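You operate a simulated robot arm through the tools that you are given. There is no shell and no other tool.

Carry out the task below with a simulated two-armed robot. There is one attempt and no reset: what you move stays moved.

Task
Slacken joint 2, tighten its nuts again crosswise and shut vent 2.
Fine: slacken nuts 1 and 2, then tighten 1, 3, 2, 4; the vent last.

It is judged by the outcome, as a careful person would: the job done as asked, and still so three seconds after it is handed in. It fails if anything else is knocked over, pushed out of place, dropped, spilled or broken.

Robot
Two 7-joint arms with fingered hands on one trunk that stands fixed in place. Base frame: the origin is at the foot of the trunk, x ahead of it, y to its left, z up; the work surface is at about z = 700. Units: mm, degrees, N and s.
The left shoulder is at [70, 162, 1396], the right one opposite. With the tool pointing down near the work surface each hand reaches from about 100 to 680 mm from the base axis, measured 20 degrees to its own side. Payload 4 kg a hand.
The TCP of each hand is the grasp point between the finger pads, 26 mm short of the fingertips. In the tool frame z runs along the fingers and y along their closing line. The gripper opens to 132 mm; its body begins 73 mm behind the TCP. The gripper is a hand of 4 fingers: y runs from the thumb to the fingers, the wrist lies at [0, 0, -224] in the tool frame.
Orientation is that of the tool frame in the base frame, as a unit quaternion [x, y, z, w]. With the fingers straight down and closing along the base's y, the tool's x points along the base's -x, its y along +y and its z along -z.

Tools
- The arms move only by the tool drive_tool. It takes "left_increments", "right_increments" or both (then of equal length, played together; a hand with none holds still); each is a list of rows, each a list of 6 numbers: the shift along the base's x, y, z in mm, then the turn, a rotation vector about the base's x, y, z in degrees. In form: [[dx, dy, dz, rx, ry, rz], ...]. A call has 1 to 20 rows; each row is the pose to reach, as a shift and turn from the pose commanded when the call began. Rows are played at 5 a second. More than 50 mm and 8.6 degrees between two rows, and nothing of the call is played. A pose out of reach is approached as far as the arm can. The call stops where the force on the tool passes 80 N (or 10 N more than at its start, if that is more) or the arm is blocked; 0.2 s more then pass. In this call time passes only in rows, and 0.2 s behind the last. The reply holds the time, the measured pose of the TCP, the force on the tool along the base axes, the opening and the grip force, in the units named above and with some noise, with the torque about the TCP (base axes, N m) and any sound that the robot's microphone picked up.
- Cameras (640 x 400 px; columns grow to the right, rows downward): "scene" is now at [111.6, 42.5, 1601.3]; the picture's right is [0.56, -0.83, 0.00], its down [-0.65, -0.44, -0.62] and it looks along [0.51, 0.34, -0.79] (base axes); focal length 329 px, centre (320, 200). "left" rides on the left gripper at [-73, 6, -94] in its tool frame; the picture's right is [-0.08, -1.00, 0.00], its down [0.78, -0.06, -0.62] and it looks along [0.62, -0.05, 0.79] (tool axes); focal length 230 px, centre (320, 200). "right" rides on the right gripper at [73, 6, -94] in its tool frame; the picture's right is [-0.08, 1.00, 0.00], its down [-0.79, -0.06, -0.62] and it looks along [-0.61, -0.05, 0.79] (tool axes); focal length 230 px, centre (320, 200). There is no depth. A picture from a camera that has moved, and an enlarged one, comes with that camera's place and axes in the base frame and with its lens.
- get_image(camera): a new picture of that camera. It takes no simulated time.
- move_column(by): slides the trunk up (or, below 0, down) by that many mm; the arms and the scene camera ride with it, the base frame stays. It gives what a move gives, with no picture.
- finger_targets(finger1, finger2, finger3, thumb_bend, hand): sets how far each is bent, from 0 (flat) to 1 (curled in); at 0.3 the hand is open as for a grip, at 0.7 the pads meet at the TCP. One left out holds its place. A second passes; each finger stops where it meets its share of the squeeze, and holds until it gets a number again. It is the only way to open and close the hand. It gives what a move gives, with no picture; readings hold the bend of each and the force on the fingers (four entries, about 0 where the hand has none), thumb and palm.
- pan_tilt(pan, tilt): turns the head with the scene camera to pan (to the left, within 86 degrees either way) and tilt (down, from -29 to 69), counted from straight ahead of the robot. It gives what a move gives.
- close_up(camera, box): a new picture of the part [left, top, right, bottom] of that camera's present view, enlarged. It takes no simulated time.
- close_job(): hands the job in; it is judged then, once.

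Places have to be worked out from the pictures, the camera data and where the tool is seen. Open the grippers and draw the arms clear of the work before you hand the job in, unless the task says otherwise.

The tools are called after "Call:" by a JSON object that holds its "op" and its "data". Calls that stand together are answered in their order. drive_tool: Moves the arms, as the interface text tells. Its arguments: {"type":"object","properties":{"left_increments":{"type":"array"},"right_increments":{"type":"array"}},"required":[]} The other tools are called the same way: move_column (by) moves the trunk up or down; finger_targets (finger1, finger2, finger3, thumb_bend, hand) moves the fingers one by one; pan_tilt (pan, tilt) turns the head that bears the scene camera; get_image (camera) takes a picture; close_up (camera, box) takes an enlarged picture of a part of a camera's view; close_job () hands the job in.

At the start:

```text
time_s: 0.0
left_tool_pos: [353.3, 425.3, 1288.0]
left_ee_rot: [0.0, 1.0, 0.0, 0.0]
left_contact_force: [1.0, -0.5, 0.4]
left_torque: [-0.01, 0.01, 0.0]
left_width: 131.8
left_grasp_force: 0.0
left_shape: jaw
left_bend: [0.3, 0.3, 0.3, 0.3]
left_finger forces: [0.0, 0.0, 0.1, 0.1, 0.0, 0.1]
right_tool_pos: [512.6, 65.6, 1299.6]
right_ee_rot: [0.0, 1.0, 0.0, 0.001]
right_contact_force: [-0.2, -0.5, -0.1]
right_torque: [0.02, -0.02, -0.01]
right_width: 131.7
right_grasp_force: 0.1
right_shape: jaw
right_bend: [0.3, 0.3, 0.3, 0.3]
right_finger forces: [0.1, 0.0, 0.0, 0.0, 0.1, 0.0]
trunk travel left (down, up): [-875.0, 65.0]
head pan, tilt (commanded): [33.8, 51.8]
```

scene: 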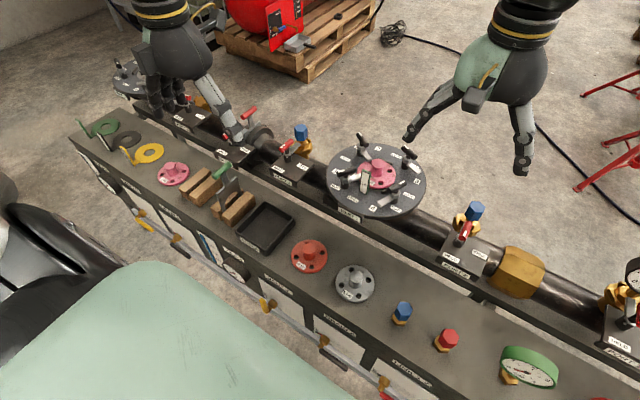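
right: 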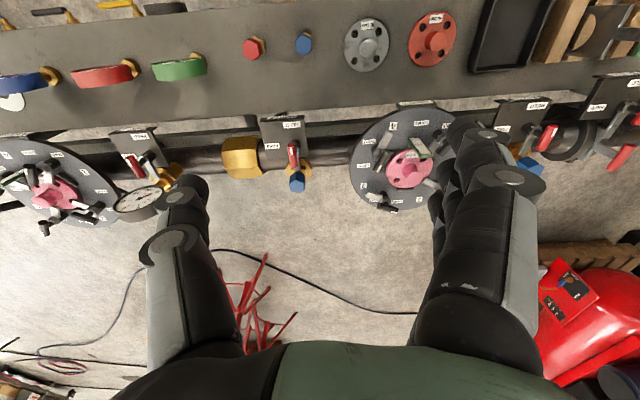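
left: 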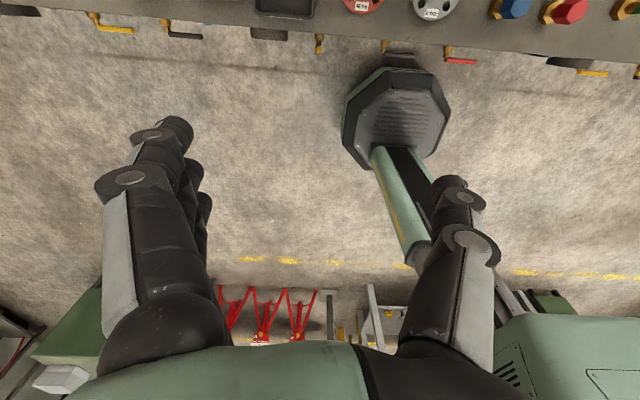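

I start by looking closely at the scene: there are several flanged joints (disks with pink hub and wing nuts) and vents. I enlarge parts of the view to read the labels.

Call:
{"op": "close_up", "data": {"camera": "scene", "box": [300, 120, 460, 220]}}

Call:
{"op": "close_up", "data": {"camera": "scene", "box": [420, 190, 640, 360]}}

Call:
{"op": "close_up", "data": {"camera": "scene", "box": [80, 40, 320, 220]}}

Call:
{"op": "close_up", "data": {"camera": "right", "box": [0, 80, 320, 280]}}

Call:
{"op": "close_up", "data": {"camera": "right", "box": [320, 80, 640, 280]}}

```text
4.00 times, centred on (380, 170) of scene
camera zoom: at [111.6, 42.5, 1601.3], right [0.56, -0.83, 0.0], down [-0.65, -0.44, -0.62], along [0.51, 0.34, -0.79], focal length 1318 px, centre (80, 320)
```

zoom: 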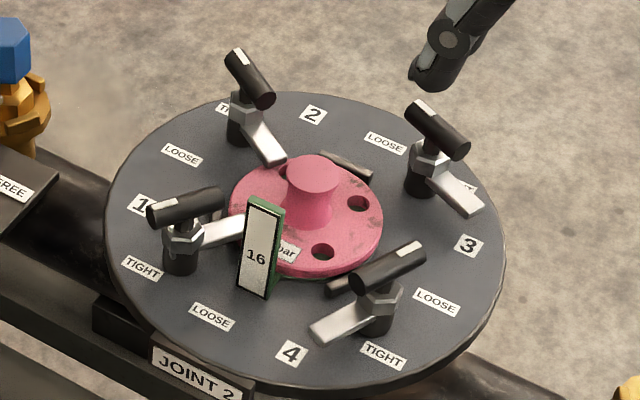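

```text
2.35 times, centred on (530, 275) of scene
camera zoom: at [111.6, 42.5, 1601.3], right [0.56, -0.83, 0.0], down [-0.65, -0.44, -0.62], along [0.51, 0.34, -0.79], focal length 775 px, centre (-174, 24)
```

zoom: 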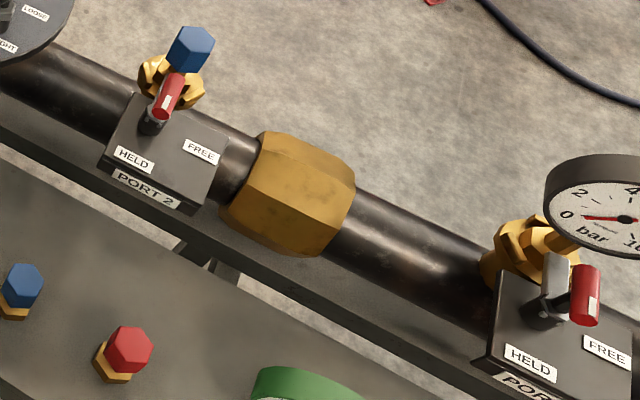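

```text
2.22 times, centred on (200, 130) of scene
camera zoom: at [111.6, 42.5, 1601.3], right [0.56, -0.83, 0.0], down [-0.65, -0.44, -0.62], along [0.51, 0.34, -0.79], focal length 732 px, centre (587, 356)
```

zoom: 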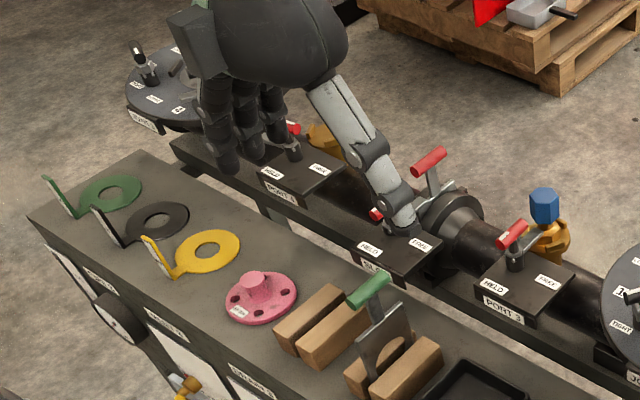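

```text
2.00 times, centred on (160, 180) of right
camera zoom: at [439.4, 69.1, 1390.9], right [0.08, 1.0, 0.0], down [0.79, -0.06, 0.62], along [0.61, -0.05, -0.79], focal length 460 px, centre (640, 240)
```

zoom: 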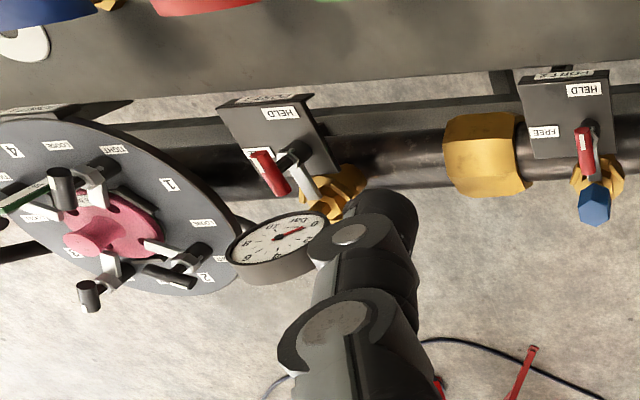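

```text
2.00 times, centred on (480, 180) of right
camera zoom: at [439.4, 69.1, 1390.9], right [0.08, 1.0, 0.0], down [0.79, -0.06, 0.62], along [0.61, -0.05, -0.79], focal length 460 px, centre (0, 240)
```

zoom: 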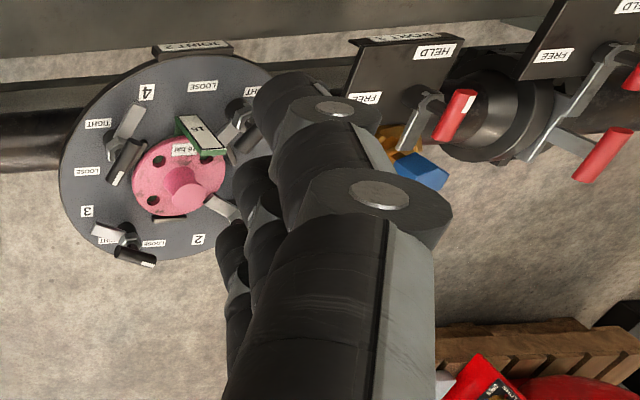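

Joint 2 is the disk in the middle; its four T-handled nuts have LOOSE/TIGHT marks. I still have to find vent 2, so I turn the head along the bench.

Call:
{"op": "pan_tilt", "data": {"pan": 5, "tilt": 55}}

Call:
{"op": "get_image", "data": {"camera": "scene"}}

Call:
{"op": "pan_tilt", "data": {"pan": -35, "tilt": 50}}

Call:
{"op": "get_image", "data": {"camera": "scene"}}

Call:
{"op": "pan_tilt", "data": {"pan": 55, "tilt": 50}}

Call:
{"op": "get_image", "data": {"camera": "scene"}}

```text
time_s: 0.9
left_tool_pos: [354.2, 424.4, 1288.0]
left_ee_rot: [0.0, 1.0, 0.0, 0.0]
left_contact_force: [-1.2, 0.5, -0.5]
left_torque: [-0.01, -0.01, 0.01]
left_width: 131.8
left_grasp_force: 0.1
left_shape: jaw
left_bend: [0.3, 0.3, 0.3, 0.3]
left_finger forces: [0.0, 0.1, 0.1, 0.0, 0.1, 0.0]
right_tool_pos: [511.7, 64.7, 1300.3]
right_ee_rot: [0.0, 1.0, 0.0, 0.0]
right_contact_force: [0.1, 0.6, 0.5]
right_torque: [0.01, -0.01, 0.04]
right_width: 131.8
right_grasp_force: 0.0
right_shape: jaw
right_bend: [0.3, 0.3, 0.3, 0.3]
right_finger forces: [0.1, 0.0, 0.1, 0.0, 0.0, 0.0]
trunk travel left (down, up): [-875.0, 65.0]
head pan, tilt (commanded): [5.0, 55.0]
```

```text
taken
camera scene: at [120.8, 6.9, 1597.1], right [0.09, -1.0, 0.0], down [-0.82, -0.07, -0.57], along [0.57, 0.05, -0.82], focal length 329 px, centre (320, 200)
```

scene: 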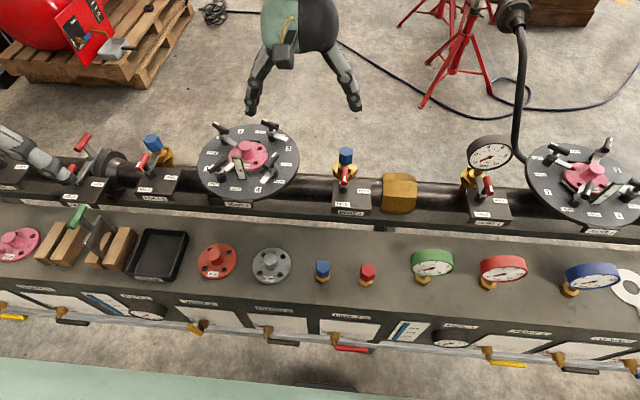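

```text
time_s: 2.0
left_tool_pos: [354.0, 425.0, 1287.1]
left_ee_rot: [-0.001, 1.0, 0.0, 0.0]
left_contact_force: [0.0, 0.4, 0.1]
left_torque: [0.0, 0.01, 0.02]
left_width: 131.8
left_grasp_force: 0.0
left_shape: jaw
left_bend: [0.3, 0.3, 0.3, 0.3]
left_finger forces: [0.1, 0.0, 0.1, 0.0, 0.0, 0.0]
right_tool_pos: [511.1, 64.4, 1299.3]
right_ee_rot: [0.0, 1.0, 0.0, 0.0]
right_contact_force: [0.1, -0.7, 0.5]
right_torque: [0.0, -0.04, 0.01]
right_width: 131.9
right_grasp_force: 0.1
right_shape: jaw
right_bend: [0.3, 0.3, 0.3, 0.3]
right_finger forces: [0.0, 0.0, 0.0, 0.0, 0.1, 0.0]
trunk travel left (down, up): [-875.0, 65.0]
head pan, tilt (commanded): [-35.0, 50.0]
```

```text
taken
camera scene: at [112.1, -43.5, 1603.6], right [-0.57, -0.82, 0.0], down [-0.63, 0.44, -0.64], along [0.53, -0.37, -0.77], focal length 329 px, centre (320, 200)
```

scene: 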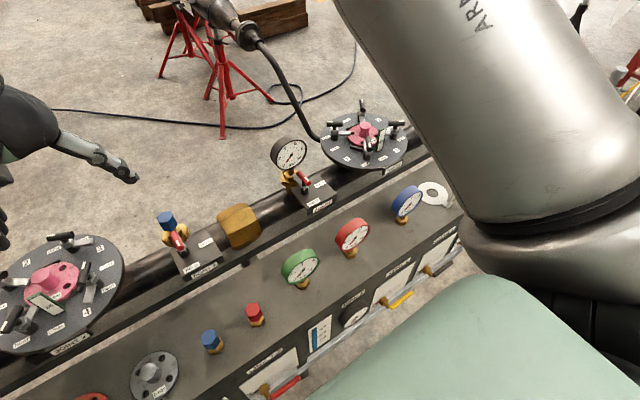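

```text
time_s: 3.6
left_tool_pos: [353.2, 425.5, 1287.9]
left_ee_rot: [0.0, 1.0, 0.0, 0.0]
left_contact_force: [-0.5, 0.8, 0.6]
left_torque: [-0.01, -0.01, 0.0]
left_width: 131.9
left_grasp_force: 0.1
left_shape: jaw
left_bend: [0.3, 0.3, 0.3, 0.3]
left_finger forces: [0.0, 0.0, 0.1, 0.1, 0.0, 0.0]
right_tool_pos: [511.3, 64.6, 1299.9]
right_ee_rot: [-0.001, 1.0, 0.0, 0.001]
right_contact_force: [-0.5, 0.2, -0.1]
right_torque: [0.02, -0.01, -0.01]
right_width: 131.7
right_grasp_force: 0.1
right_shape: jaw
right_bend: [0.3, 0.3, 0.3, 0.3]
right_finger forces: [0.0, 0.0, 0.0, 0.0, 0.0, 0.1]
trunk travel left (down, up): [-875.0, 65.0]
head pan, tilt (commanded): [55.0, 50.0]
```

```text
taken
camera scene: at [93.2, 63.6, 1603.6], right [0.82, -0.57, 0.0], down [-0.44, -0.63, -0.64], along [0.37, 0.53, -0.77], focal length 329 px, centre (320, 200)
```

scene: 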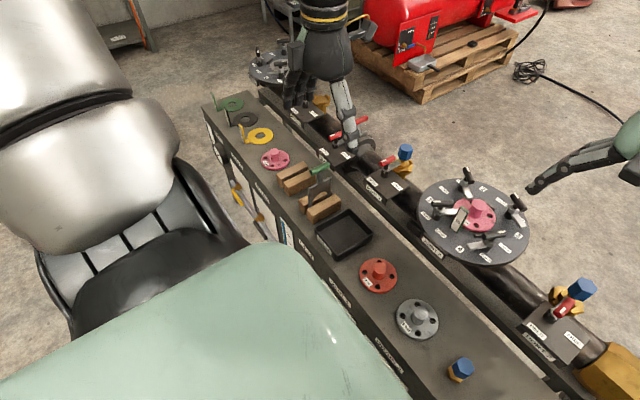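

The bench front carries a small pipe with coloured levers that may be the vents. I tilt the head further down to read the labels there.

Call:
{"op": "pan_tilt", "data": {"pan": 5, "tilt": 69}}

Call:
{"op": "get_image", "data": {"camera": "scene"}}

Call:
{"op": "close_up", "data": {"camera": "scene", "box": [0, 160, 220, 300]}}

Call:
{"op": "close_up", "data": {"camera": "scene", "box": [200, 160, 420, 300]}}

Call:
{"op": "close_up", "data": {"camera": "scene", "box": [400, 160, 640, 310]}}

```text
time_s: 4.8
left_tool_pos: [354.2, 424.9, 1287.6]
left_ee_rot: [0.0, 1.0, -0.001, 0.0]
left_contact_force: [-0.6, -0.5, 0.3]
left_torque: [-0.01, -0.01, 0.0]
left_width: 131.8
left_grasp_force: 0.1
left_shape: jaw
left_bend: [0.3, 0.3, 0.3, 0.3]
left_finger forces: [0.0, 0.0, 0.0, 0.0, 0.1, 0.0]
right_tool_pos: [512.6, 65.0, 1298.8]
right_ee_rot: [0.0, 1.0, 0.001, 0.0]
right_contact_force: [-0.1, -0.4, 0.2]
right_torque: [-0.02, 0.0, 0.01]
right_width: 131.8
right_grasp_force: 0.1
right_shape: jaw
right_bend: [0.3, 0.3, 0.3, 0.3]
right_finger forces: [0.0, 0.0, 0.1, 0.1, 0.0, 0.0]
trunk travel left (down, up): [-875.0, 65.0]
head pan, tilt (commanded): [5.0, 68.8]
```

```text
taken
camera scene: at [104.7, 5.5, 1581.7], right [0.09, -1.0, 0.0], down [-0.93, -0.08, -0.36], along [0.36, 0.03, -0.93], focal length 329 px, centre (320, 200)
```

scene: 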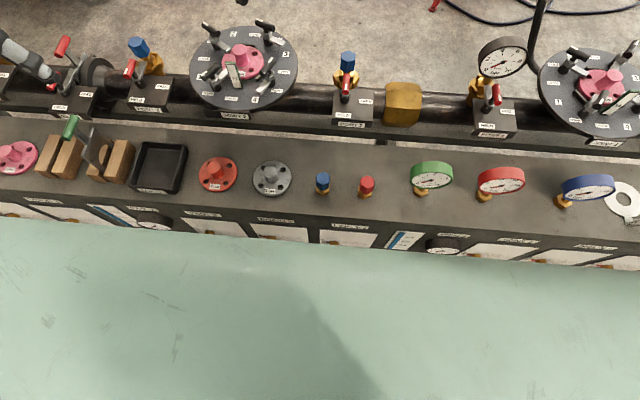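

```text
2.86 times, centred on (110, 230) of scene
camera zoom: at [104.7, 5.5, 1581.7], right [0.09, -1.0, 0.0], down [-0.93, -0.08, -0.36], along [0.36, 0.03, -0.93], focal length 941 px, centre (920, 114)
```

zoom: 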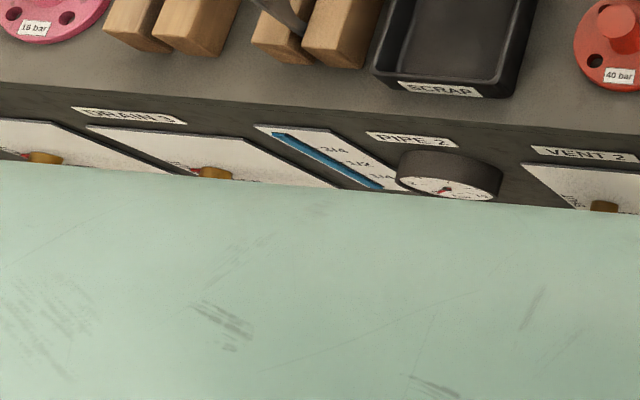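

```text
2.86 times, centred on (310, 230) of scene
camera zoom: at [104.7, 5.5, 1581.7], right [0.09, -1.0, 0.0], down [-0.93, -0.08, -0.36], along [0.36, 0.03, -0.93], focal length 941 px, centre (349, 114)
```

zoom: 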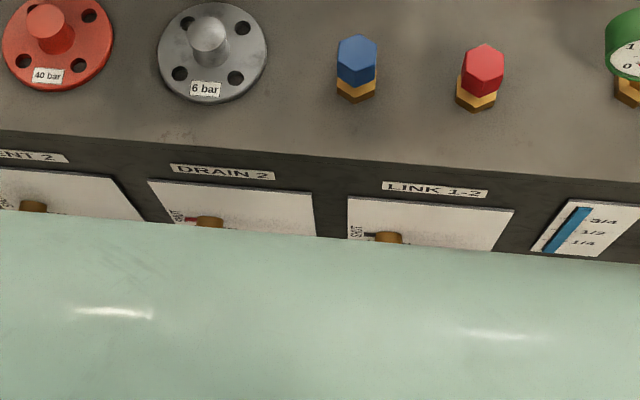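

```text
2.67 times, centred on (520, 235) of scene
camera zoom: at [104.7, 5.5, 1581.7], right [0.09, -1.0, 0.0], down [-0.93, -0.08, -0.36], along [0.36, 0.03, -0.93], focal length 878 px, centre (-213, 107)
```

zoom: 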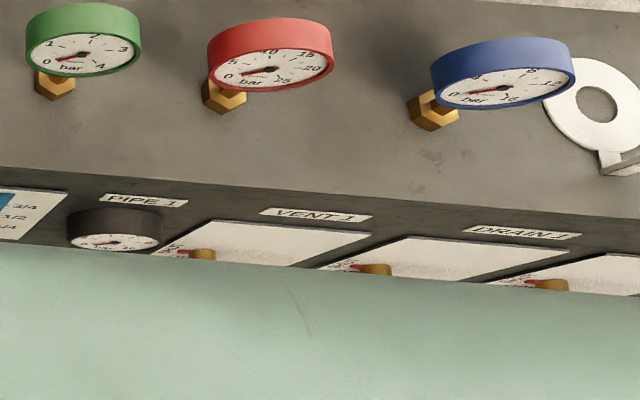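

VENT 2 is on the front panel below the orange 40-bar flange. I tilt back up a bit to see the vent lever's shape and position, and joint 2.

Call:
{"op": "pan_tilt", "data": {"pan": 20, "tilt": 50}}

Call:
{"op": "get_image", "data": {"camera": "scene"}}

Call:
{"op": "close_up", "data": {"camera": "scene", "box": [140, 260, 360, 400]}}

Call:
{"op": "close_up", "data": {"camera": "scene", "box": [230, 130, 390, 230]}}

```text
time_s: 5.7
left_tool_pos: [355.3, 424.7, 1286.6]
left_ee_rot: [0.0, 1.0, 0.0, 0.0]
left_contact_force: [0.3, 0.3, -0.3]
left_torque: [0.01, 0.01, 0.0]
left_width: 131.9
left_grasp_force: 0.1
left_shape: jaw
left_bend: [0.3, 0.3, 0.3, 0.3]
left_finger forces: [0.0, 0.1, 0.1, 0.0, 0.0, 0.0]
right_tool_pos: [512.8, 64.8, 1299.2]
right_ee_rot: [0.0, 1.0, 0.0, 0.0]
right_contact_force: [0.0, 0.0, 0.3]
right_torque: [-0.02, 0.0, -0.04]
right_width: 131.7
right_grasp_force: 0.0
right_shape: jaw
right_bend: [0.3, 0.3, 0.3, 0.3]
right_finger forces: [0.0, 0.1, 0.0, 0.1, 0.0, 0.0]
trunk travel left (down, up): [-875.0, 65.0]
head pan, tilt (commanded): [20.0, 50.0]
```

```text
taken
camera scene: at [121.3, 26.9, 1603.5], right [0.34, -0.94, 0.0], down [-0.72, -0.26, -0.64], along [0.6, 0.22, -0.77], focal length 329 px, centre (320, 200)
```

scene: 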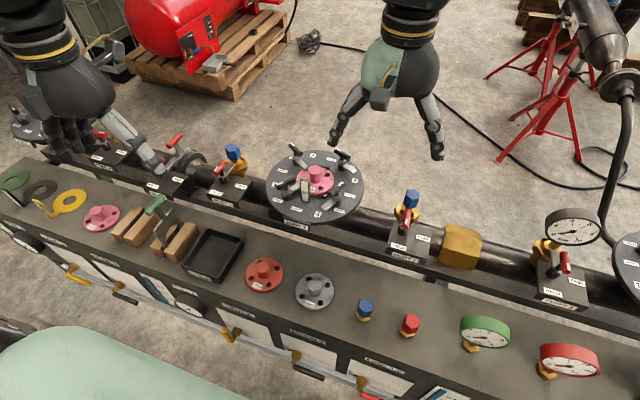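

```text
2.86 times, centred on (250, 330) of scene
camera zoom: at [121.3, 26.9, 1603.5], right [0.34, -0.94, 0.0], down [-0.72, -0.26, -0.64], along [0.6, 0.22, -0.77], focal length 941 px, centre (520, -171)
```

zoom: 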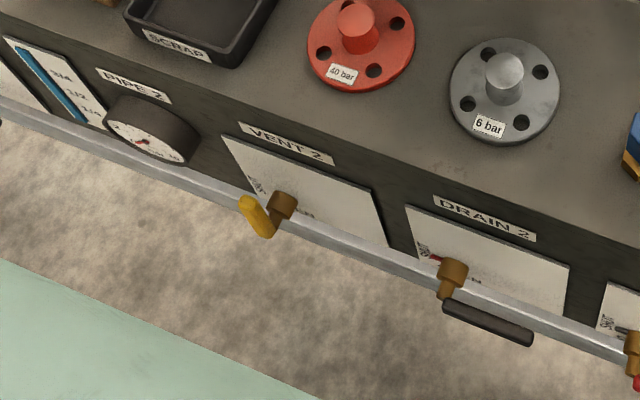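

```text
4.00 times, centred on (310, 180) of scene
camera zoom: at [121.3, 26.9, 1603.5], right [0.34, -0.94, 0.0], down [-0.72, -0.26, -0.64], along [0.6, 0.22, -0.77], focal length 1318 px, centre (360, 280)
```

zoom: 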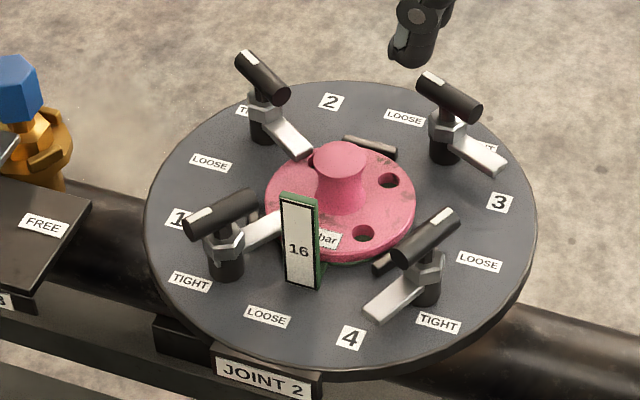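

I enlarge the vent 2 panel further to read the SHUT/OPEN marks and the pointer.

Call:
{"op": "close_up", "data": {"camera": "scene", "box": [210, 295, 290, 350]}}

Call:
{"op": "close_up", "data": {"camera": "scene", "box": [270, 325, 350, 380]}}

Call:
{"op": "close_up", "data": {"camera": "scene", "box": [265, 140, 315, 200]}}

Call:
{"op": "close_up", "data": {"camera": "scene", "box": [315, 140, 365, 225]}}

```text
7.27 times, centred on (250, 322) of scene
camera zoom: at [121.3, 26.9, 1603.5], right [0.34, -0.94, 0.0], down [-0.72, -0.26, -0.64], along [0.6, 0.22, -0.77], focal length 2395 px, centre (829, -691)
```

zoom: 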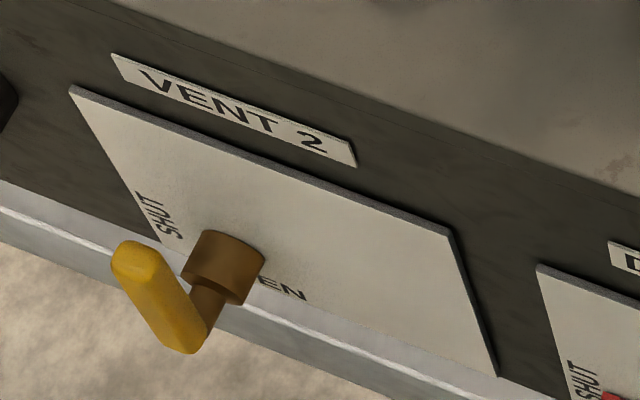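

```text
7.27 times, centred on (310, 352) of scene
camera zoom: at [121.3, 26.9, 1603.5], right [0.34, -0.94, 0.0], down [-0.72, -0.26, -0.64], along [0.6, 0.22, -0.77], focal length 2395 px, centre (393, -909)
```

zoom: 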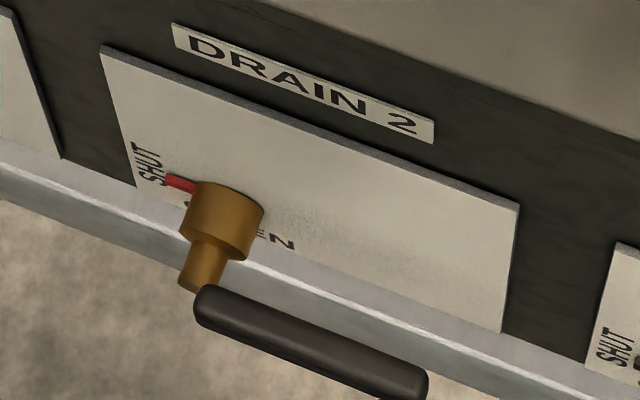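

```text
6.67 times, centred on (290, 170) of scene
camera zoom: at [121.3, 26.9, 1603.5], right [0.34, -0.94, 0.0], down [-0.72, -0.26, -0.64], along [0.6, 0.22, -0.77], focal length 2196 px, centre (520, 400)
```

zoom: 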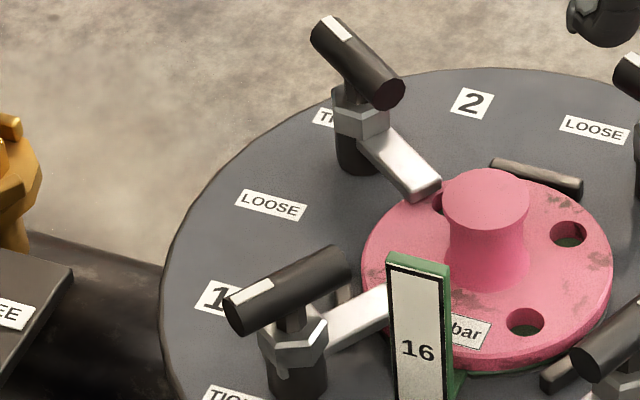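

```text
4.71 times, centred on (340, 182) of scene
camera zoom: at [121.3, 26.9, 1603.5], right [0.34, -0.94, 0.0], down [-0.72, -0.26, -0.64], along [0.6, 0.22, -0.77], focal length 1550 px, centre (226, 282)
```

zoom: 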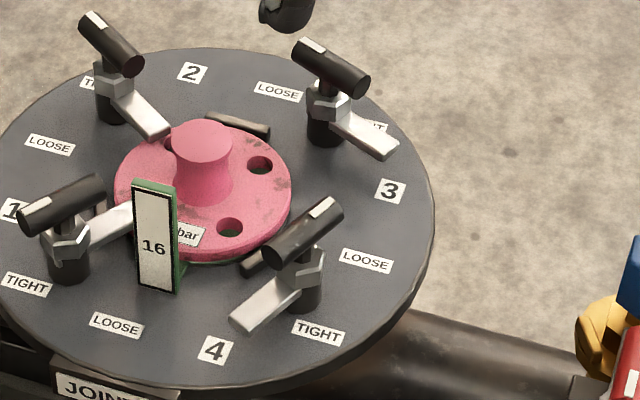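

Vent 2's yellow handle points up (open), drain 2's pointer shows shut with the handle to the right, so vent 2 will have to turn a quarter clockwise. Joint 2 is about [730, 260, 880] by a first triangulation; I move the right hand left and down a bit so its camera sees the joint unobstructed.

Call:
{"op": "drive_tool", "data": {"right_increments": [[0, 30, -15, 0, 0, 0], [0, 60, -30, 0, 0, 0], [0, 90, -50, 0, 0, 0], [0, 120, -70, 0, 0, 0], [0, 120, -90, 0, 0, 0]]}}

Call:
{"op": "get_image", "data": {"camera": "right"}}

Call:
{"op": "get_image", "data": {"camera": "scene"}}

```text
time_s: 6.8
left_tool_pos: [354.5, 424.4, 1287.6]
left_ee_rot: [0.0, 1.0, 0.0, -0.001]
left_contact_force: [0.3, 0.2, 0.3]
left_torque: [0.01, 0.02, -0.02]
left_width: 131.7
left_grasp_force: 0.1
left_shape: jaw
left_bend: [0.3, 0.3, 0.3, 0.3]
left_finger forces: [0.1, 0.0, 0.1, 0.0, 0.0, 0.1]
right_tool_pos: [509.1, 179.0, 1207.2]
right_ee_rot: [0.0, 1.0, 0.0, 0.0]
right_contact_force: [-0.2, 0.3, 0.1]
right_torque: [-0.03, 0.01, -0.01]
right_width: 131.9
right_grasp_force: 0.2
right_shape: jaw
right_bend: [0.3, 0.3, 0.3, 0.3]
right_finger forces: [0.0, 0.0, 0.0, 0.0, 0.1, 0.0]
right hand out of reach, approached as far as the arm can: row 4, 5
trunk travel left (down, up): [-875.0, 65.0]
head pan, tilt (commanded): [20.0, 50.0]
```

```text
taken
camera right: at [436.7, 183.7, 1298.8], right [0.08, 1.0, 0.0], down [0.79, -0.06, 0.62], along [0.61, -0.05, -0.79], focal length 230 px, centre (320, 200)
```

right: 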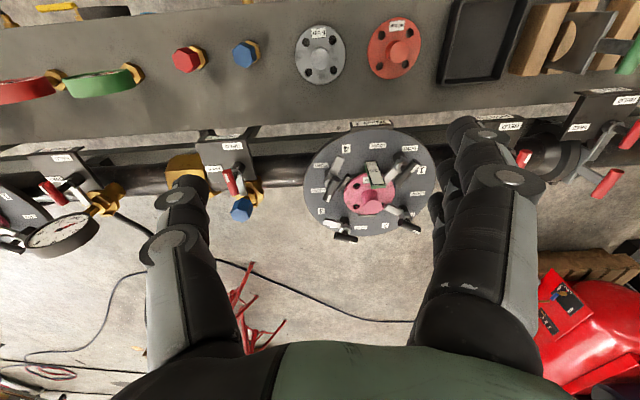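

```text
taken
camera scene: at [123.0, 26.6, 1603.5], right [0.34, -0.94, 0.0], down [-0.72, -0.26, -0.64], along [0.6, 0.22, -0.77], focal length 329 px, centre (320, 200)
```

scene: 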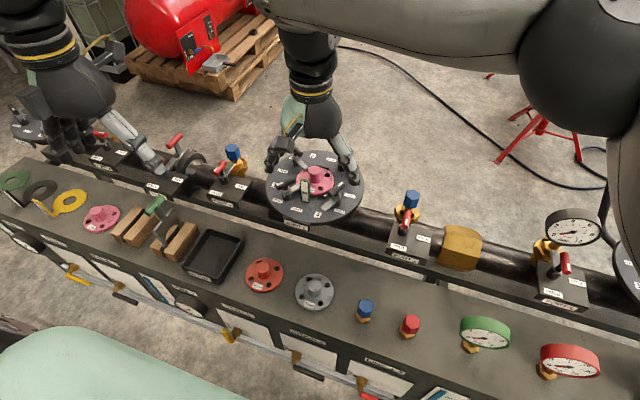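

The right arm reached its limit near y = 180, but its camera now sees the whole joint. I enlarge that view.

Call:
{"op": "close_up", "data": {"camera": "right", "box": [290, 115, 450, 250]}}

Call:
{"op": "close_up", "data": {"camera": "scene", "box": [255, 140, 375, 235]}}

```text
2.96 times, centred on (370, 182) of right
camera zoom: at [436.7, 183.7, 1298.8], right [0.08, 1.0, 0.0], down [0.79, -0.06, 0.62], along [0.61, -0.05, -0.79], focal length 682 px, centre (172, 252)
```

zoom: 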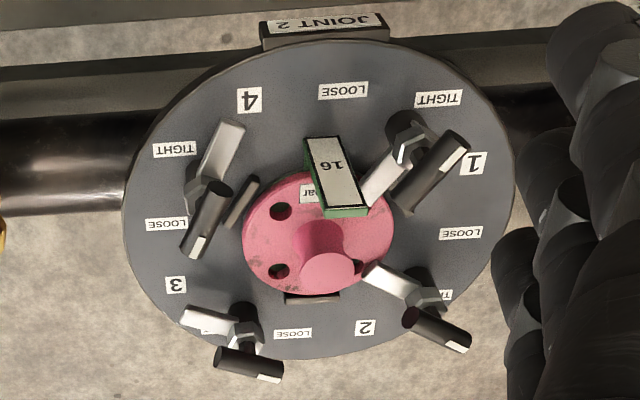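

```text
4.21 times, centred on (315, 188) of scene
camera zoom: at [123.0, 26.6, 1603.5], right [0.34, -0.94, 0.0], down [-0.72, -0.26, -0.64], along [0.6, 0.22, -0.77], focal length 1387 px, centre (341, 253)
```

zoom: 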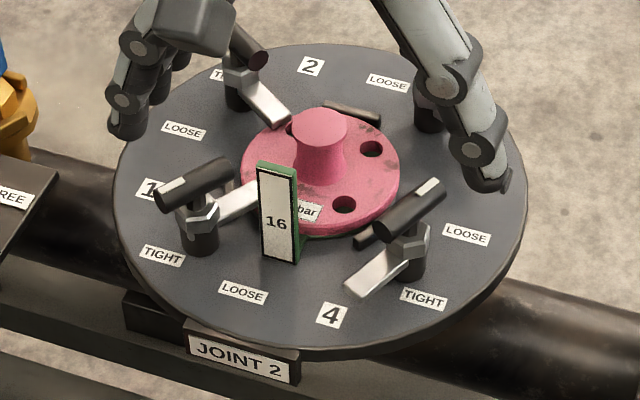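

Triangulating from both cameras, the nut handles lie near z ≈ 947 at: nut 1 (663, 322), nut 2 (798, 348), nut 3 (824, 212), nut 4 (688, 185); nuts 1 and 2 are tight (white tip outward), 3 and 4 loose. The left hand will do the work, so I bring the right hand back to the right and turn it so that its camera watches the joint.

Call:
{"op": "drive_tool", "data": {"right_increments": [[-10, -35, 20, 0, 0, 0], [-20, -70, 40, 0, 0, 6], [-30, -105, 60, 0, 0, 12], [-40, -140, 80, 0, 0, 18], [-50, -175, 90, 0, 0, 24], [-60, -210, 90, 0, 0, 30], [-60, -245, 90, 0, 0, 36]]}}

Call:
{"op": "get_image", "data": {"camera": "right"}}

Call:
{"op": "get_image", "data": {"camera": "scene"}}

```text
time_s: 8.4
left_tool_pos: [353.1, 422.8, 1287.6]
left_ee_rot: [0.0, 1.0, 0.001, 0.001]
left_contact_force: [0.4, 0.3, 0.7]
left_torque: [0.0, 0.0, 0.0]
left_width: 131.8
left_grasp_force: 0.0
left_shape: jaw
left_bend: [0.3, 0.3, 0.3, 0.3]
left_finger forces: [0.1, 0.0, 0.1, 0.0, 0.1, 0.0]
right_tool_pos: [447.8, -69.3, 1298.6]
right_ee_rot: [-0.31, 0.951, 0.001, 0.0]
right_contact_force: [0.6, 0.1, 0.0]
right_torque: [0.08, 0.02, 0.03]
right_width: 131.8
right_grasp_force: 0.0
right_shape: jaw
right_bend: [0.3, 0.3, 0.3, 0.3]
right_finger forces: [0.0, 0.0, 0.1, 0.1, 0.0, 0.0]
trunk travel left (down, up): [-875.0, 65.0]
head pan, tilt (commanded): [20.0, 50.0]
```

```text
taken
camera right: at [385.9, -109.0, 1389.8], right [-0.53, 0.85, 0.0], down [0.67, 0.41, 0.62], along [0.52, 0.33, -0.79], focal length 230 px, centre (320, 200)
```

right: 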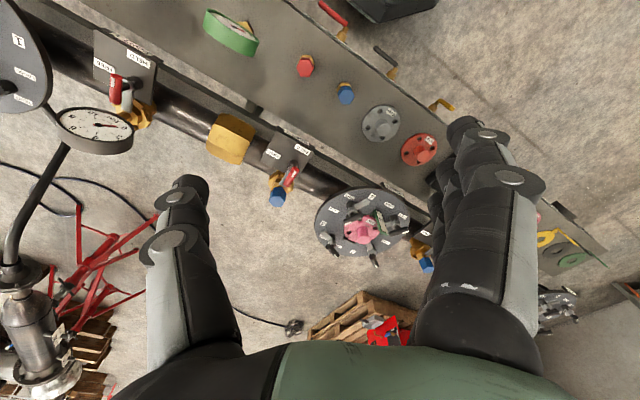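

```text
taken
camera scene: at [120.8, 24.5, 1603.7], right [0.34, -0.94, 0.0], down [-0.72, -0.26, -0.64], along [0.6, 0.22, -0.77], focal length 329 px, centre (320, 200)
```

scene: 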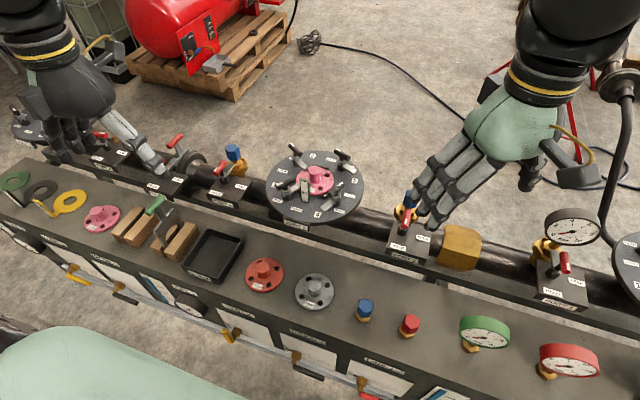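

The right camera now has a second angle on the joint and on the vent levers. I enlarge both.

Call:
{"op": "close_up", "data": {"camera": "right", "box": [305, 175, 445, 275]}}

Call:
{"op": "close_up", "data": {"camera": "right", "box": [360, 30, 480, 180]}}

Call:
{"op": "close_up", "data": {"camera": "scene", "box": [260, 140, 370, 230]}}

```text
4.00 times, centred on (375, 225) of right
camera zoom: at [385.9, -109.0, 1389.8], right [-0.53, 0.85, 0.0], down [0.67, 0.41, 0.62], along [0.52, 0.33, -0.79], focal length 920 px, centre (100, 100)
```

zoom: 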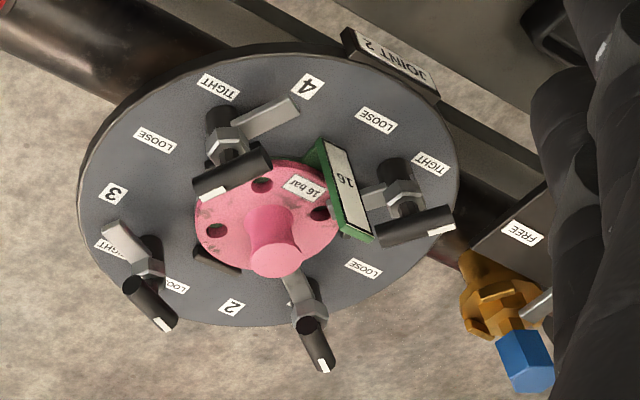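

```text
2.67 times, centred on (420, 105) of right
camera zoom: at [385.9, -109.0, 1389.8], right [-0.53, 0.85, 0.0], down [0.67, 0.41, 0.62], along [0.52, 0.33, -0.79], focal length 614 px, centre (53, 453)
```

zoom: 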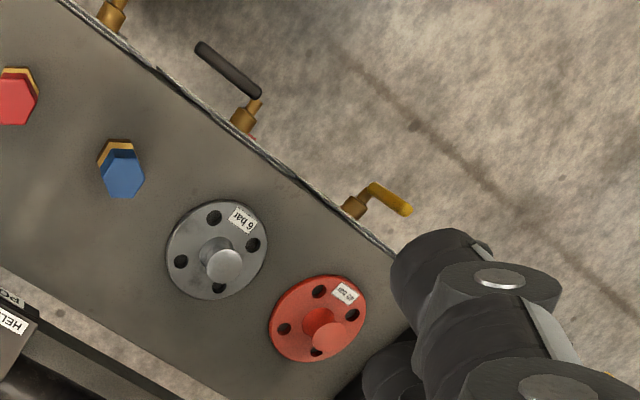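

```text
4.44 times, centred on (315, 185) of scene
camera zoom: at [120.8, 24.5, 1603.7], right [0.34, -0.94, 0.0], down [-0.72, -0.26, -0.64], along [0.6, 0.22, -0.77], focal length 1464 px, centre (342, 267)
```

zoom: 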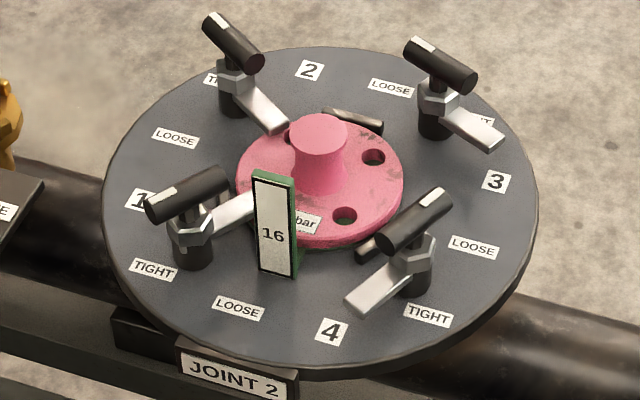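

Refined estimates: handles at z ≈ 937, nut 1 (667, 327), nut 2 (808, 356), nut 3 (836, 215), nut 4 (695, 187), hub (750, 271), and the upright "16" tab near (675, 272) up to z ≈ 960 — only ~44 mm from nut 1's axis. Before gripping I check how bulky the closed hand is, by closing the left fingers in the air.

Call:
{"op": "finger_targets", "data": {"hand": "left", "finger1": 0.62, "finger2": 0.62, "finger3": 0.62, "thumb_bend": 0.62}}

Call:
{"op": "close_up", "data": {"camera": "scene", "box": [0, 30, 200, 210]}}

Call:
{"op": "get_image", "data": {"camera": "left"}}

```text
time_s: 9.4
left_tool_pos: [354.2, 425.7, 1286.8]
left_ee_rot: [-0.001, 1.0, 0.0, 0.0]
left_contact_force: [0.0, 0.3, 0.1]
left_torque: [0.0, 0.01, 0.02]
left_width: 34.2
left_grasp_force: 0.1
left_shape: fingers
left_bend: [0.62, 0.62, 0.62, 0.62]
left_finger forces: [0.0, 0.0, 0.0, 0.1, 0.0, 0.1]
right_tool_pos: [448.1, -65.8, 1297.7]
right_ee_rot: [-0.31, 0.951, 0.001, 0.0]
right_contact_force: [-0.1, 0.4, -0.6]
right_torque: [0.02, -0.02, -0.02]
right_width: 132.2
right_grasp_force: 0.2
right_shape: jaw
right_bend: [0.3, 0.3, 0.3, 0.3]
right_finger forces: [0.0, 0.0, 0.1, 0.0, 0.0, 0.0]
trunk travel left (down, up): [-875.0, 65.0]
head pan, tilt (commanded): [20.0, 50.0]
```

```text
2.22 times, centred on (100, 120) of scene
camera zoom: at [121.5, 27.5, 1603.6], right [0.34, -0.94, 0.0], down [-0.72, -0.26, -0.64], along [0.6, 0.22, -0.77], focal length 732 px, centre (809, 378)
```

zoom: 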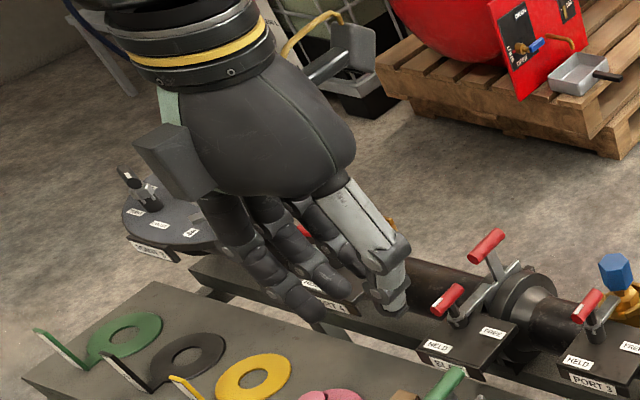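

```text
taken
camera left: at [427.7, 430.6, 1381.9], right [0.08, -1.0, 0.0], down [-0.78, -0.06, 0.62], along [-0.62, -0.05, -0.79], focal length 230 px, centre (320, 200)
```

left: 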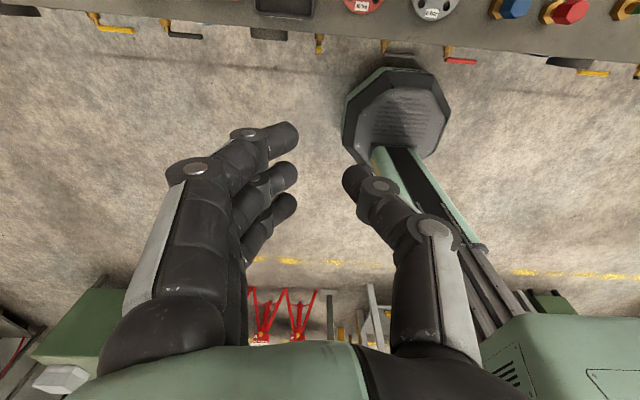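

At bend 0.62 the hand is 34 mm open and the thumb is slim enough (about 35 mm out when gripping), so gripping works if I stay slightly high. I now bring the left hand over nut 1 with yaw −33.6°, at z ≈ 1050.

Call:
{"op": "drive_tool", "data": {"left_increments": [[30, -10, -10, 0, 0, -4], [62, -20, -25, 0, 0, -8], [94, -30, -45, 0, 0, -12], [126, -40, -65, 0, 0, -16], [158, -50, -90, 0, 0, -20], [190, -60, -115, 0, 0, -24], [221, -70, -140, 0, 0, -28], [252, -80, -165, 0, 0, -31], [283, -90, -190, 0, 0, -33.6], [313, -98, -215, 0, 0, -33.6], [313, -98, -235, 0, 0, -33.6]]}}

Call:
{"op": "get_image", "data": {"camera": "left"}}

Call:
{"op": "get_image", "data": {"camera": "right"}}

Call:
{"op": "get_image", "data": {"camera": "scene"}}

```text
time_s: 11.8
left_tool_pos: [617.8, 342.0, 1076.7]
left_ee_rot: [0.289, 0.957, -0.001, 0.002]
left_contact_force: [-1.1, -0.4, -0.9]
left_torque: [-0.01, -0.03, -0.02]
left_width: 34.0
left_grasp_force: 0.1
left_shape: fingers
left_bend: [0.62, 0.62, 0.62, 0.62]
left_finger forces: [0.1, 0.0, 0.0, 0.1, 0.1, 0.0]
left hand out of reach, approached as far as the arm can: row 9, 10, 11
right_tool_pos: [447.4, -67.1, 1297.4]
right_ee_rot: [-0.31, 0.951, 0.0, 0.0]
right_contact_force: [0.8, 0.0, 1.3]
right_torque: [-0.01, 0.04, -0.03]
right_width: 131.6
right_grasp_force: 0.0
right_shape: jaw
right_bend: [0.3, 0.3, 0.3, 0.3]
right_finger forces: [0.0, 0.1, 0.0, 0.1, 0.0, 0.0]
trunk travel left (down, up): [-875.0, 65.0]
head pan, tilt (commanded): [20.0, 50.0]
```

```text
taken
camera left: at [681.5, 306.3, 1170.4], right [-0.49, -0.87, 0.0], down [-0.69, 0.39, 0.61], along [-0.54, 0.3, -0.79], focal length 230 px, centre (320, 200)
```

left: 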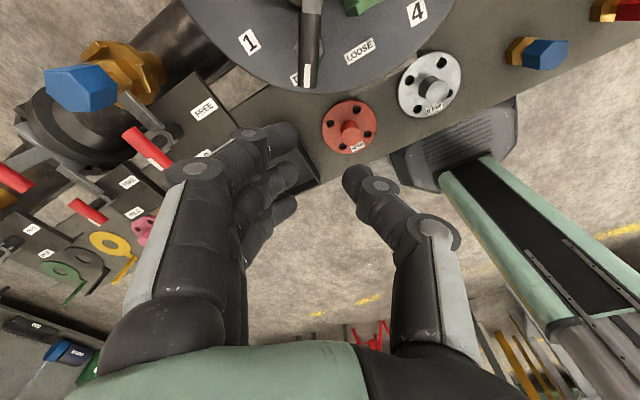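

```text
taken
camera right: at [386.5, -106.7, 1389.8], right [-0.52, 0.85, 0.0], down [0.67, 0.41, 0.62], along [0.52, 0.32, -0.79], focal length 230 px, centre (320, 200)
```

right: 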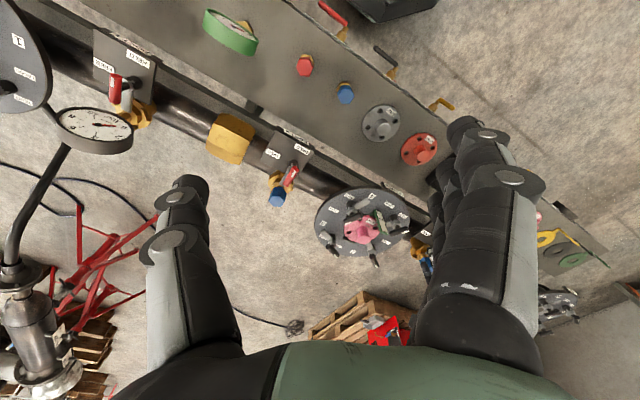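

```text
taken
camera scene: at [121.5, 26.7, 1603.6], right [0.34, -0.94, 0.0], down [-0.72, -0.26, -0.64], along [0.6, 0.22, -0.77], focal length 329 px, centre (320, 200)
```

scene: 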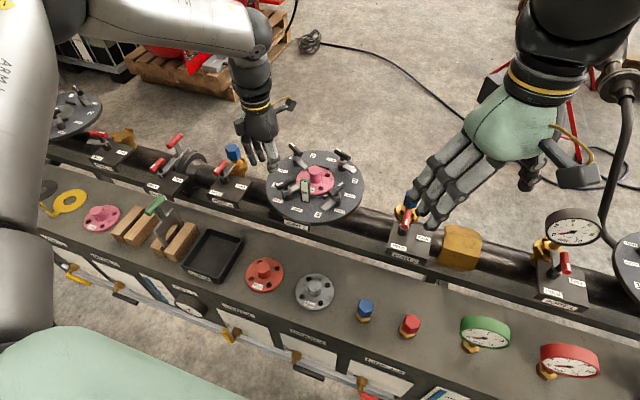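

The left hand stopped short at (618, 342, 1077). I look at the arm's posture to understand what limits it.

Call:
{"op": "pan_tilt", "data": {"pan": 50, "tilt": 25}}

Call:
{"op": "get_image", "data": {"camera": "scene"}}

Call:
{"op": "pan_tilt", "data": {"pan": 80, "tilt": 35}}

Call:
{"op": "get_image", "data": {"camera": "scene"}}

```text
time_s: 12.8
left_tool_pos: [616.3, 343.0, 1076.7]
left_ee_rot: [0.289, 0.957, -0.001, 0.002]
left_contact_force: [0.0, 0.2, 0.0]
left_torque: [0.0, 0.0, -0.01]
left_width: 34.2
left_grasp_force: 0.1
left_shape: fingers
left_bend: [0.62, 0.62, 0.62, 0.62]
left_finger forces: [0.1, 0.1, 0.0, 0.0, 0.1, 0.1]
right_tool_pos: [448.6, -66.3, 1298.2]
right_ee_rot: [-0.309, 0.951, 0.001, 0.001]
right_contact_force: [0.5, -0.2, 0.3]
right_torque: [0.04, -0.02, -0.01]
right_width: 131.8
right_grasp_force: 0.0
right_shape: jaw
right_bend: [0.3, 0.3, 0.3, 0.3]
right_finger forces: [0.0, 0.0, 0.0, 0.0, 0.0, 0.1]
trunk travel left (down, up): [-875.0, 65.0]
head pan, tilt (commanded): [50.0, 25.0]
```

```text
taken
camera scene: at [108.3, 71.0, 1641.0], right [0.77, -0.64, 0.0], down [-0.27, -0.32, -0.91], along [0.58, 0.69, -0.42], focal length 329 px, centre (320, 200)
```

scene: 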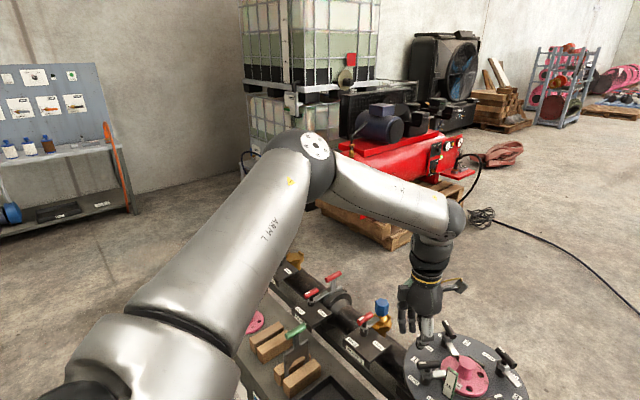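

```text
time_s: 13.8
left_tool_pos: [617.9, 342.1, 1076.4]
left_ee_rot: [0.289, 0.957, 0.0, 0.001]
left_contact_force: [0.7, 0.4, 0.0]
left_torque: [0.02, 0.03, 0.0]
left_width: 34.2
left_grasp_force: 0.0
left_shape: fingers
left_bend: [0.62, 0.62, 0.62, 0.62]
left_finger forces: [0.0, 0.0, 0.0, 0.1, 0.0, 0.1]
right_tool_pos: [448.6, -66.5, 1298.9]
right_ee_rot: [-0.309, 0.951, 0.0, 0.0]
right_contact_force: [-0.6, 0.4, 0.3]
right_torque: [0.01, -0.02, 0.0]
right_width: 131.9
right_grasp_force: 0.0
right_shape: jaw
right_bend: [0.3, 0.3, 0.3, 0.3]
right_finger forces: [0.0, 0.0, 0.1, 0.1, 0.0, 0.1]
trunk travel left (down, up): [-875.0, 65.0]
head pan, tilt (commanded): [80.0, 35.0]
```

```text
taken
camera scene: at [64.5, 87.2, 1625.4], right [0.98, -0.17, 0.0], down [-0.1, -0.56, -0.82], along [0.14, 0.81, -0.57], focal length 329 px, centre (320, 200)
```

scene: 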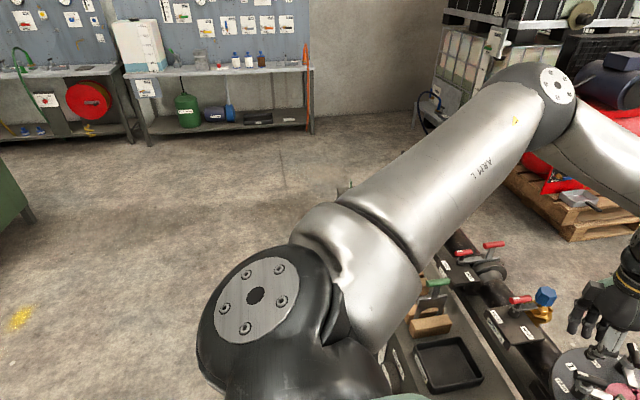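

The elbow sits at about (355, 395, 1509), so the forearm slopes only 38° and the wrist seems to be at its bend limit (~52°). Leaning the hand forward should give more reach; I test a forward lean of up to 16° while holding position.

Call:
{"op": "drive_tool", "data": {"left_increments": [[0, 0, 0, 1.1, -3.8, 0], [0, 0, 0, 2.2, -7.7, 0], [0, 0, 0, 3.3, -11.5, 0], [0, 0, 0, 4.4, -15.4, 0]]}}

```text
time_s: 14.8
left_tool_pos: [618.4, 342.9, 1076.3]
left_ee_rot: [0.286, 0.948, 0.076, 0.118]
left_contact_force: [-0.5, -0.3, -0.5]
left_torque: [-0.02, 0.01, 0.03]
left_width: 33.7
left_grasp_force: 0.1
left_shape: fingers
left_bend: [0.62, 0.62, 0.62, 0.62]
left_finger forces: [0.0, 0.0, 0.1, 0.0, 0.0, 0.0]
right_tool_pos: [447.8, -66.2, 1297.7]
right_ee_rot: [-0.309, 0.951, 0.0, -0.001]
right_contact_force: [0.3, 0.6, 0.3]
right_torque: [0.0, 0.0, 0.04]
right_width: 131.8
right_grasp_force: 0.0
right_shape: jaw
right_bend: [0.3, 0.3, 0.3, 0.3]
right_finger forces: [0.0, 0.0, 0.0, 0.1, 0.0, 0.0]
trunk travel left (down, up): [-875.0, 65.0]
head pan, tilt (commanded): [80.0, 35.0]
```

The commanded pose was the clamped one, and the lean was accepted without trouble. Now I move on to nut 1's position with this lean.

Call:
{"op": "drive_tool", "data": {"left_increments": [[25, -8, -10, 0, 0, 0], [49, -15, -20, 0, 0, 0], [49, -15, -26, 0, 0, 0]]}}

Call:
{"op": "pan_tilt", "data": {"pan": 20, "tilt": 50}}

Call:
{"op": "get_image", "data": {"camera": "scene"}}

Call:
{"op": "get_image", "data": {"camera": "left"}}

```text
time_s: 15.6
left_tool_pos: [657.0, 334.1, 1057.0]
left_ee_rot: [0.286, 0.948, 0.076, 0.118]
left_contact_force: [0.3, -0.3, -0.1]
left_torque: [-0.03, 0.02, 0.0]
left_width: 33.9
left_grasp_force: 0.0
left_shape: fingers
left_bend: [0.62, 0.62, 0.62, 0.62]
left_finger forces: [0.0, 0.0, 0.1, 0.0, 0.1, 0.0]
left hand out of reach, approached as far as the arm can: row 2, 3
right_tool_pos: [446.9, -67.3, 1299.2]
right_ee_rot: [-0.309, 0.951, 0.0, 0.0]
right_contact_force: [0.0, -0.3, -0.2]
right_torque: [-0.01, -0.05, -0.03]
right_width: 131.7
right_grasp_force: 0.1
right_shape: jaw
right_bend: [0.3, 0.3, 0.3, 0.3]
right_finger forces: [0.1, 0.0, 0.0, 0.1, 0.0, 0.0]
trunk travel left (down, up): [-875.0, 65.0]
head pan, tilt (commanded): [80.0, 35.0]
```

```text
time_s: 16.9
left_tool_pos: [659.8, 333.9, 1057.0]
left_ee_rot: [0.287, 0.948, 0.076, 0.118]
left_contact_force: [-0.1, 0.9, 0.7]
left_torque: [-0.01, 0.0, 0.03]
left_width: 33.9
left_grasp_force: 0.0
left_shape: fingers
left_bend: [0.62, 0.62, 0.62, 0.62]
left_finger forces: [0.0, 0.0, 0.0, 0.0, 0.0, 0.1]
right_tool_pos: [448.8, -66.7, 1297.9]
right_ee_rot: [-0.309, 0.951, 0.0, -0.001]
right_contact_force: [-0.3, 0.1, 0.2]
right_torque: [-0.01, 0.03, 0.02]
right_width: 132.1
right_grasp_force: 0.0
right_shape: jaw
right_bend: [0.3, 0.3, 0.3, 0.3]
right_finger forces: [0.1, 0.0, 0.1, 0.0, 0.0, 0.1]
trunk travel left (down, up): [-875.0, 65.0]
head pan, tilt (commanded): [20.0, 50.0]
```

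```text
taken
camera scene: at [121.1, 26.9, 1603.6], right [0.34, -0.94, 0.0], down [-0.72, -0.26, -0.64], along [0.6, 0.22, -0.77], focal length 329 px, centre (320, 200)
```

scene: 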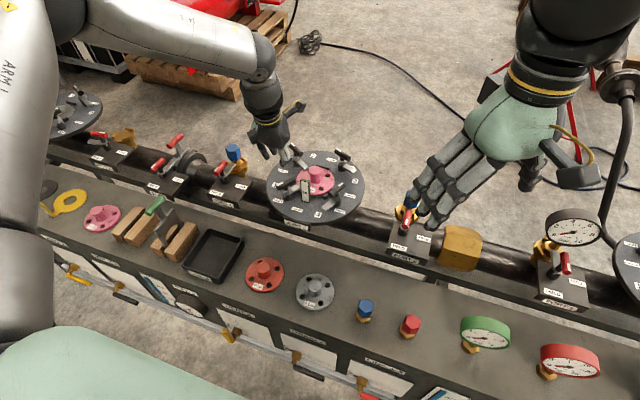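

```text
taken
camera left: at [696.3, 289.4, 1162.3], right [-0.46, -0.87, -0.2], down [-0.83, 0.34, 0.44], along [-0.31, 0.36, -0.88], focal length 230 px, centre (320, 200)
```

left: 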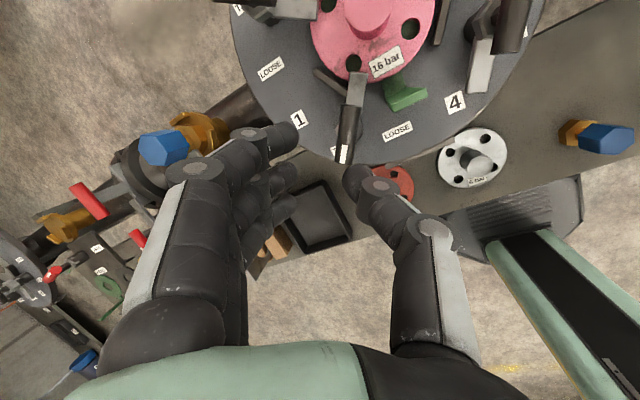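

With the lean it got to (659, 334, 1057), still limited. I test whether trunk height matters: raise it 60 mm, then ask the hand for the nut 1 position again.

Call:
{"op": "move_column", "data": {"by": 60}}

Call:
{"op": "drive_tool", "data": {"left_increments": [[10, -7, -20, 0, 0, 0], [10, -7, -45, 0, 0, 0], [10, -7, -67, 0, 0, 0]]}}

```text
time_s: 17.9
left_tool_pos: [659.6, 333.3, 1116.0]
left_ee_rot: [0.287, 0.948, 0.075, 0.117]
left_contact_force: [0.5, -0.5, 0.1]
left_torque: [-0.03, -0.01, -0.01]
left_width: 34.1
left_grasp_force: 0.1
left_shape: fingers
left_bend: [0.62, 0.62, 0.62, 0.62]
left_finger forces: [0.0, 0.0, 0.1, 0.0, 0.1, 0.0]
right_tool_pos: [448.0, -67.4, 1357.3]
right_ee_rot: [-0.309, 0.951, 0.0, -0.001]
right_contact_force: [0.1, 0.8, 0.3]
right_torque: [0.02, -0.04, 0.0]
right_width: 131.9
right_grasp_force: 0.1
right_shape: jaw
right_bend: [0.3, 0.3, 0.3, 0.3]
right_finger forces: [0.0, 0.0, 0.0, 0.0, 0.0, 0.0]
trunk travel left (down, up): [-935.0, 5.0]
head pan, tilt (commanded): [20.0, 50.0]
```

```text
time_s: 18.6
left_tool_pos: [637.3, 344.6, 1083.4]
left_ee_rot: [0.286, 0.948, 0.075, 0.118]
left_contact_force: [-1.1, 0.2, -0.2]
left_torque: [-0.03, 0.01, 0.03]
left_width: 33.9
left_grasp_force: 0.1
left_shape: fingers
left_bend: [0.62, 0.62, 0.62, 0.62]
left_finger forces: [0.0, 0.0, 0.0, 0.1, 0.0, 0.0]
left hand out of reach, approached as far as the arm can: row 1, 2, 3
right_tool_pos: [448.1, -67.3, 1360.0]
right_ee_rot: [-0.31, 0.951, 0.0, 0.0]
right_contact_force: [-0.1, -0.1, 0.7]
right_torque: [-0.02, 0.03, 0.03]
right_width: 132.2
right_grasp_force: 0.0
right_shape: jaw
right_bend: [0.3, 0.3, 0.3, 0.3]
right_finger forces: [0.0, 0.0, 0.1, 0.0, 0.0, 0.0]
trunk travel left (down, up): [-935.0, 5.0]
head pan, tilt (commanded): [20.0, 50.0]
```

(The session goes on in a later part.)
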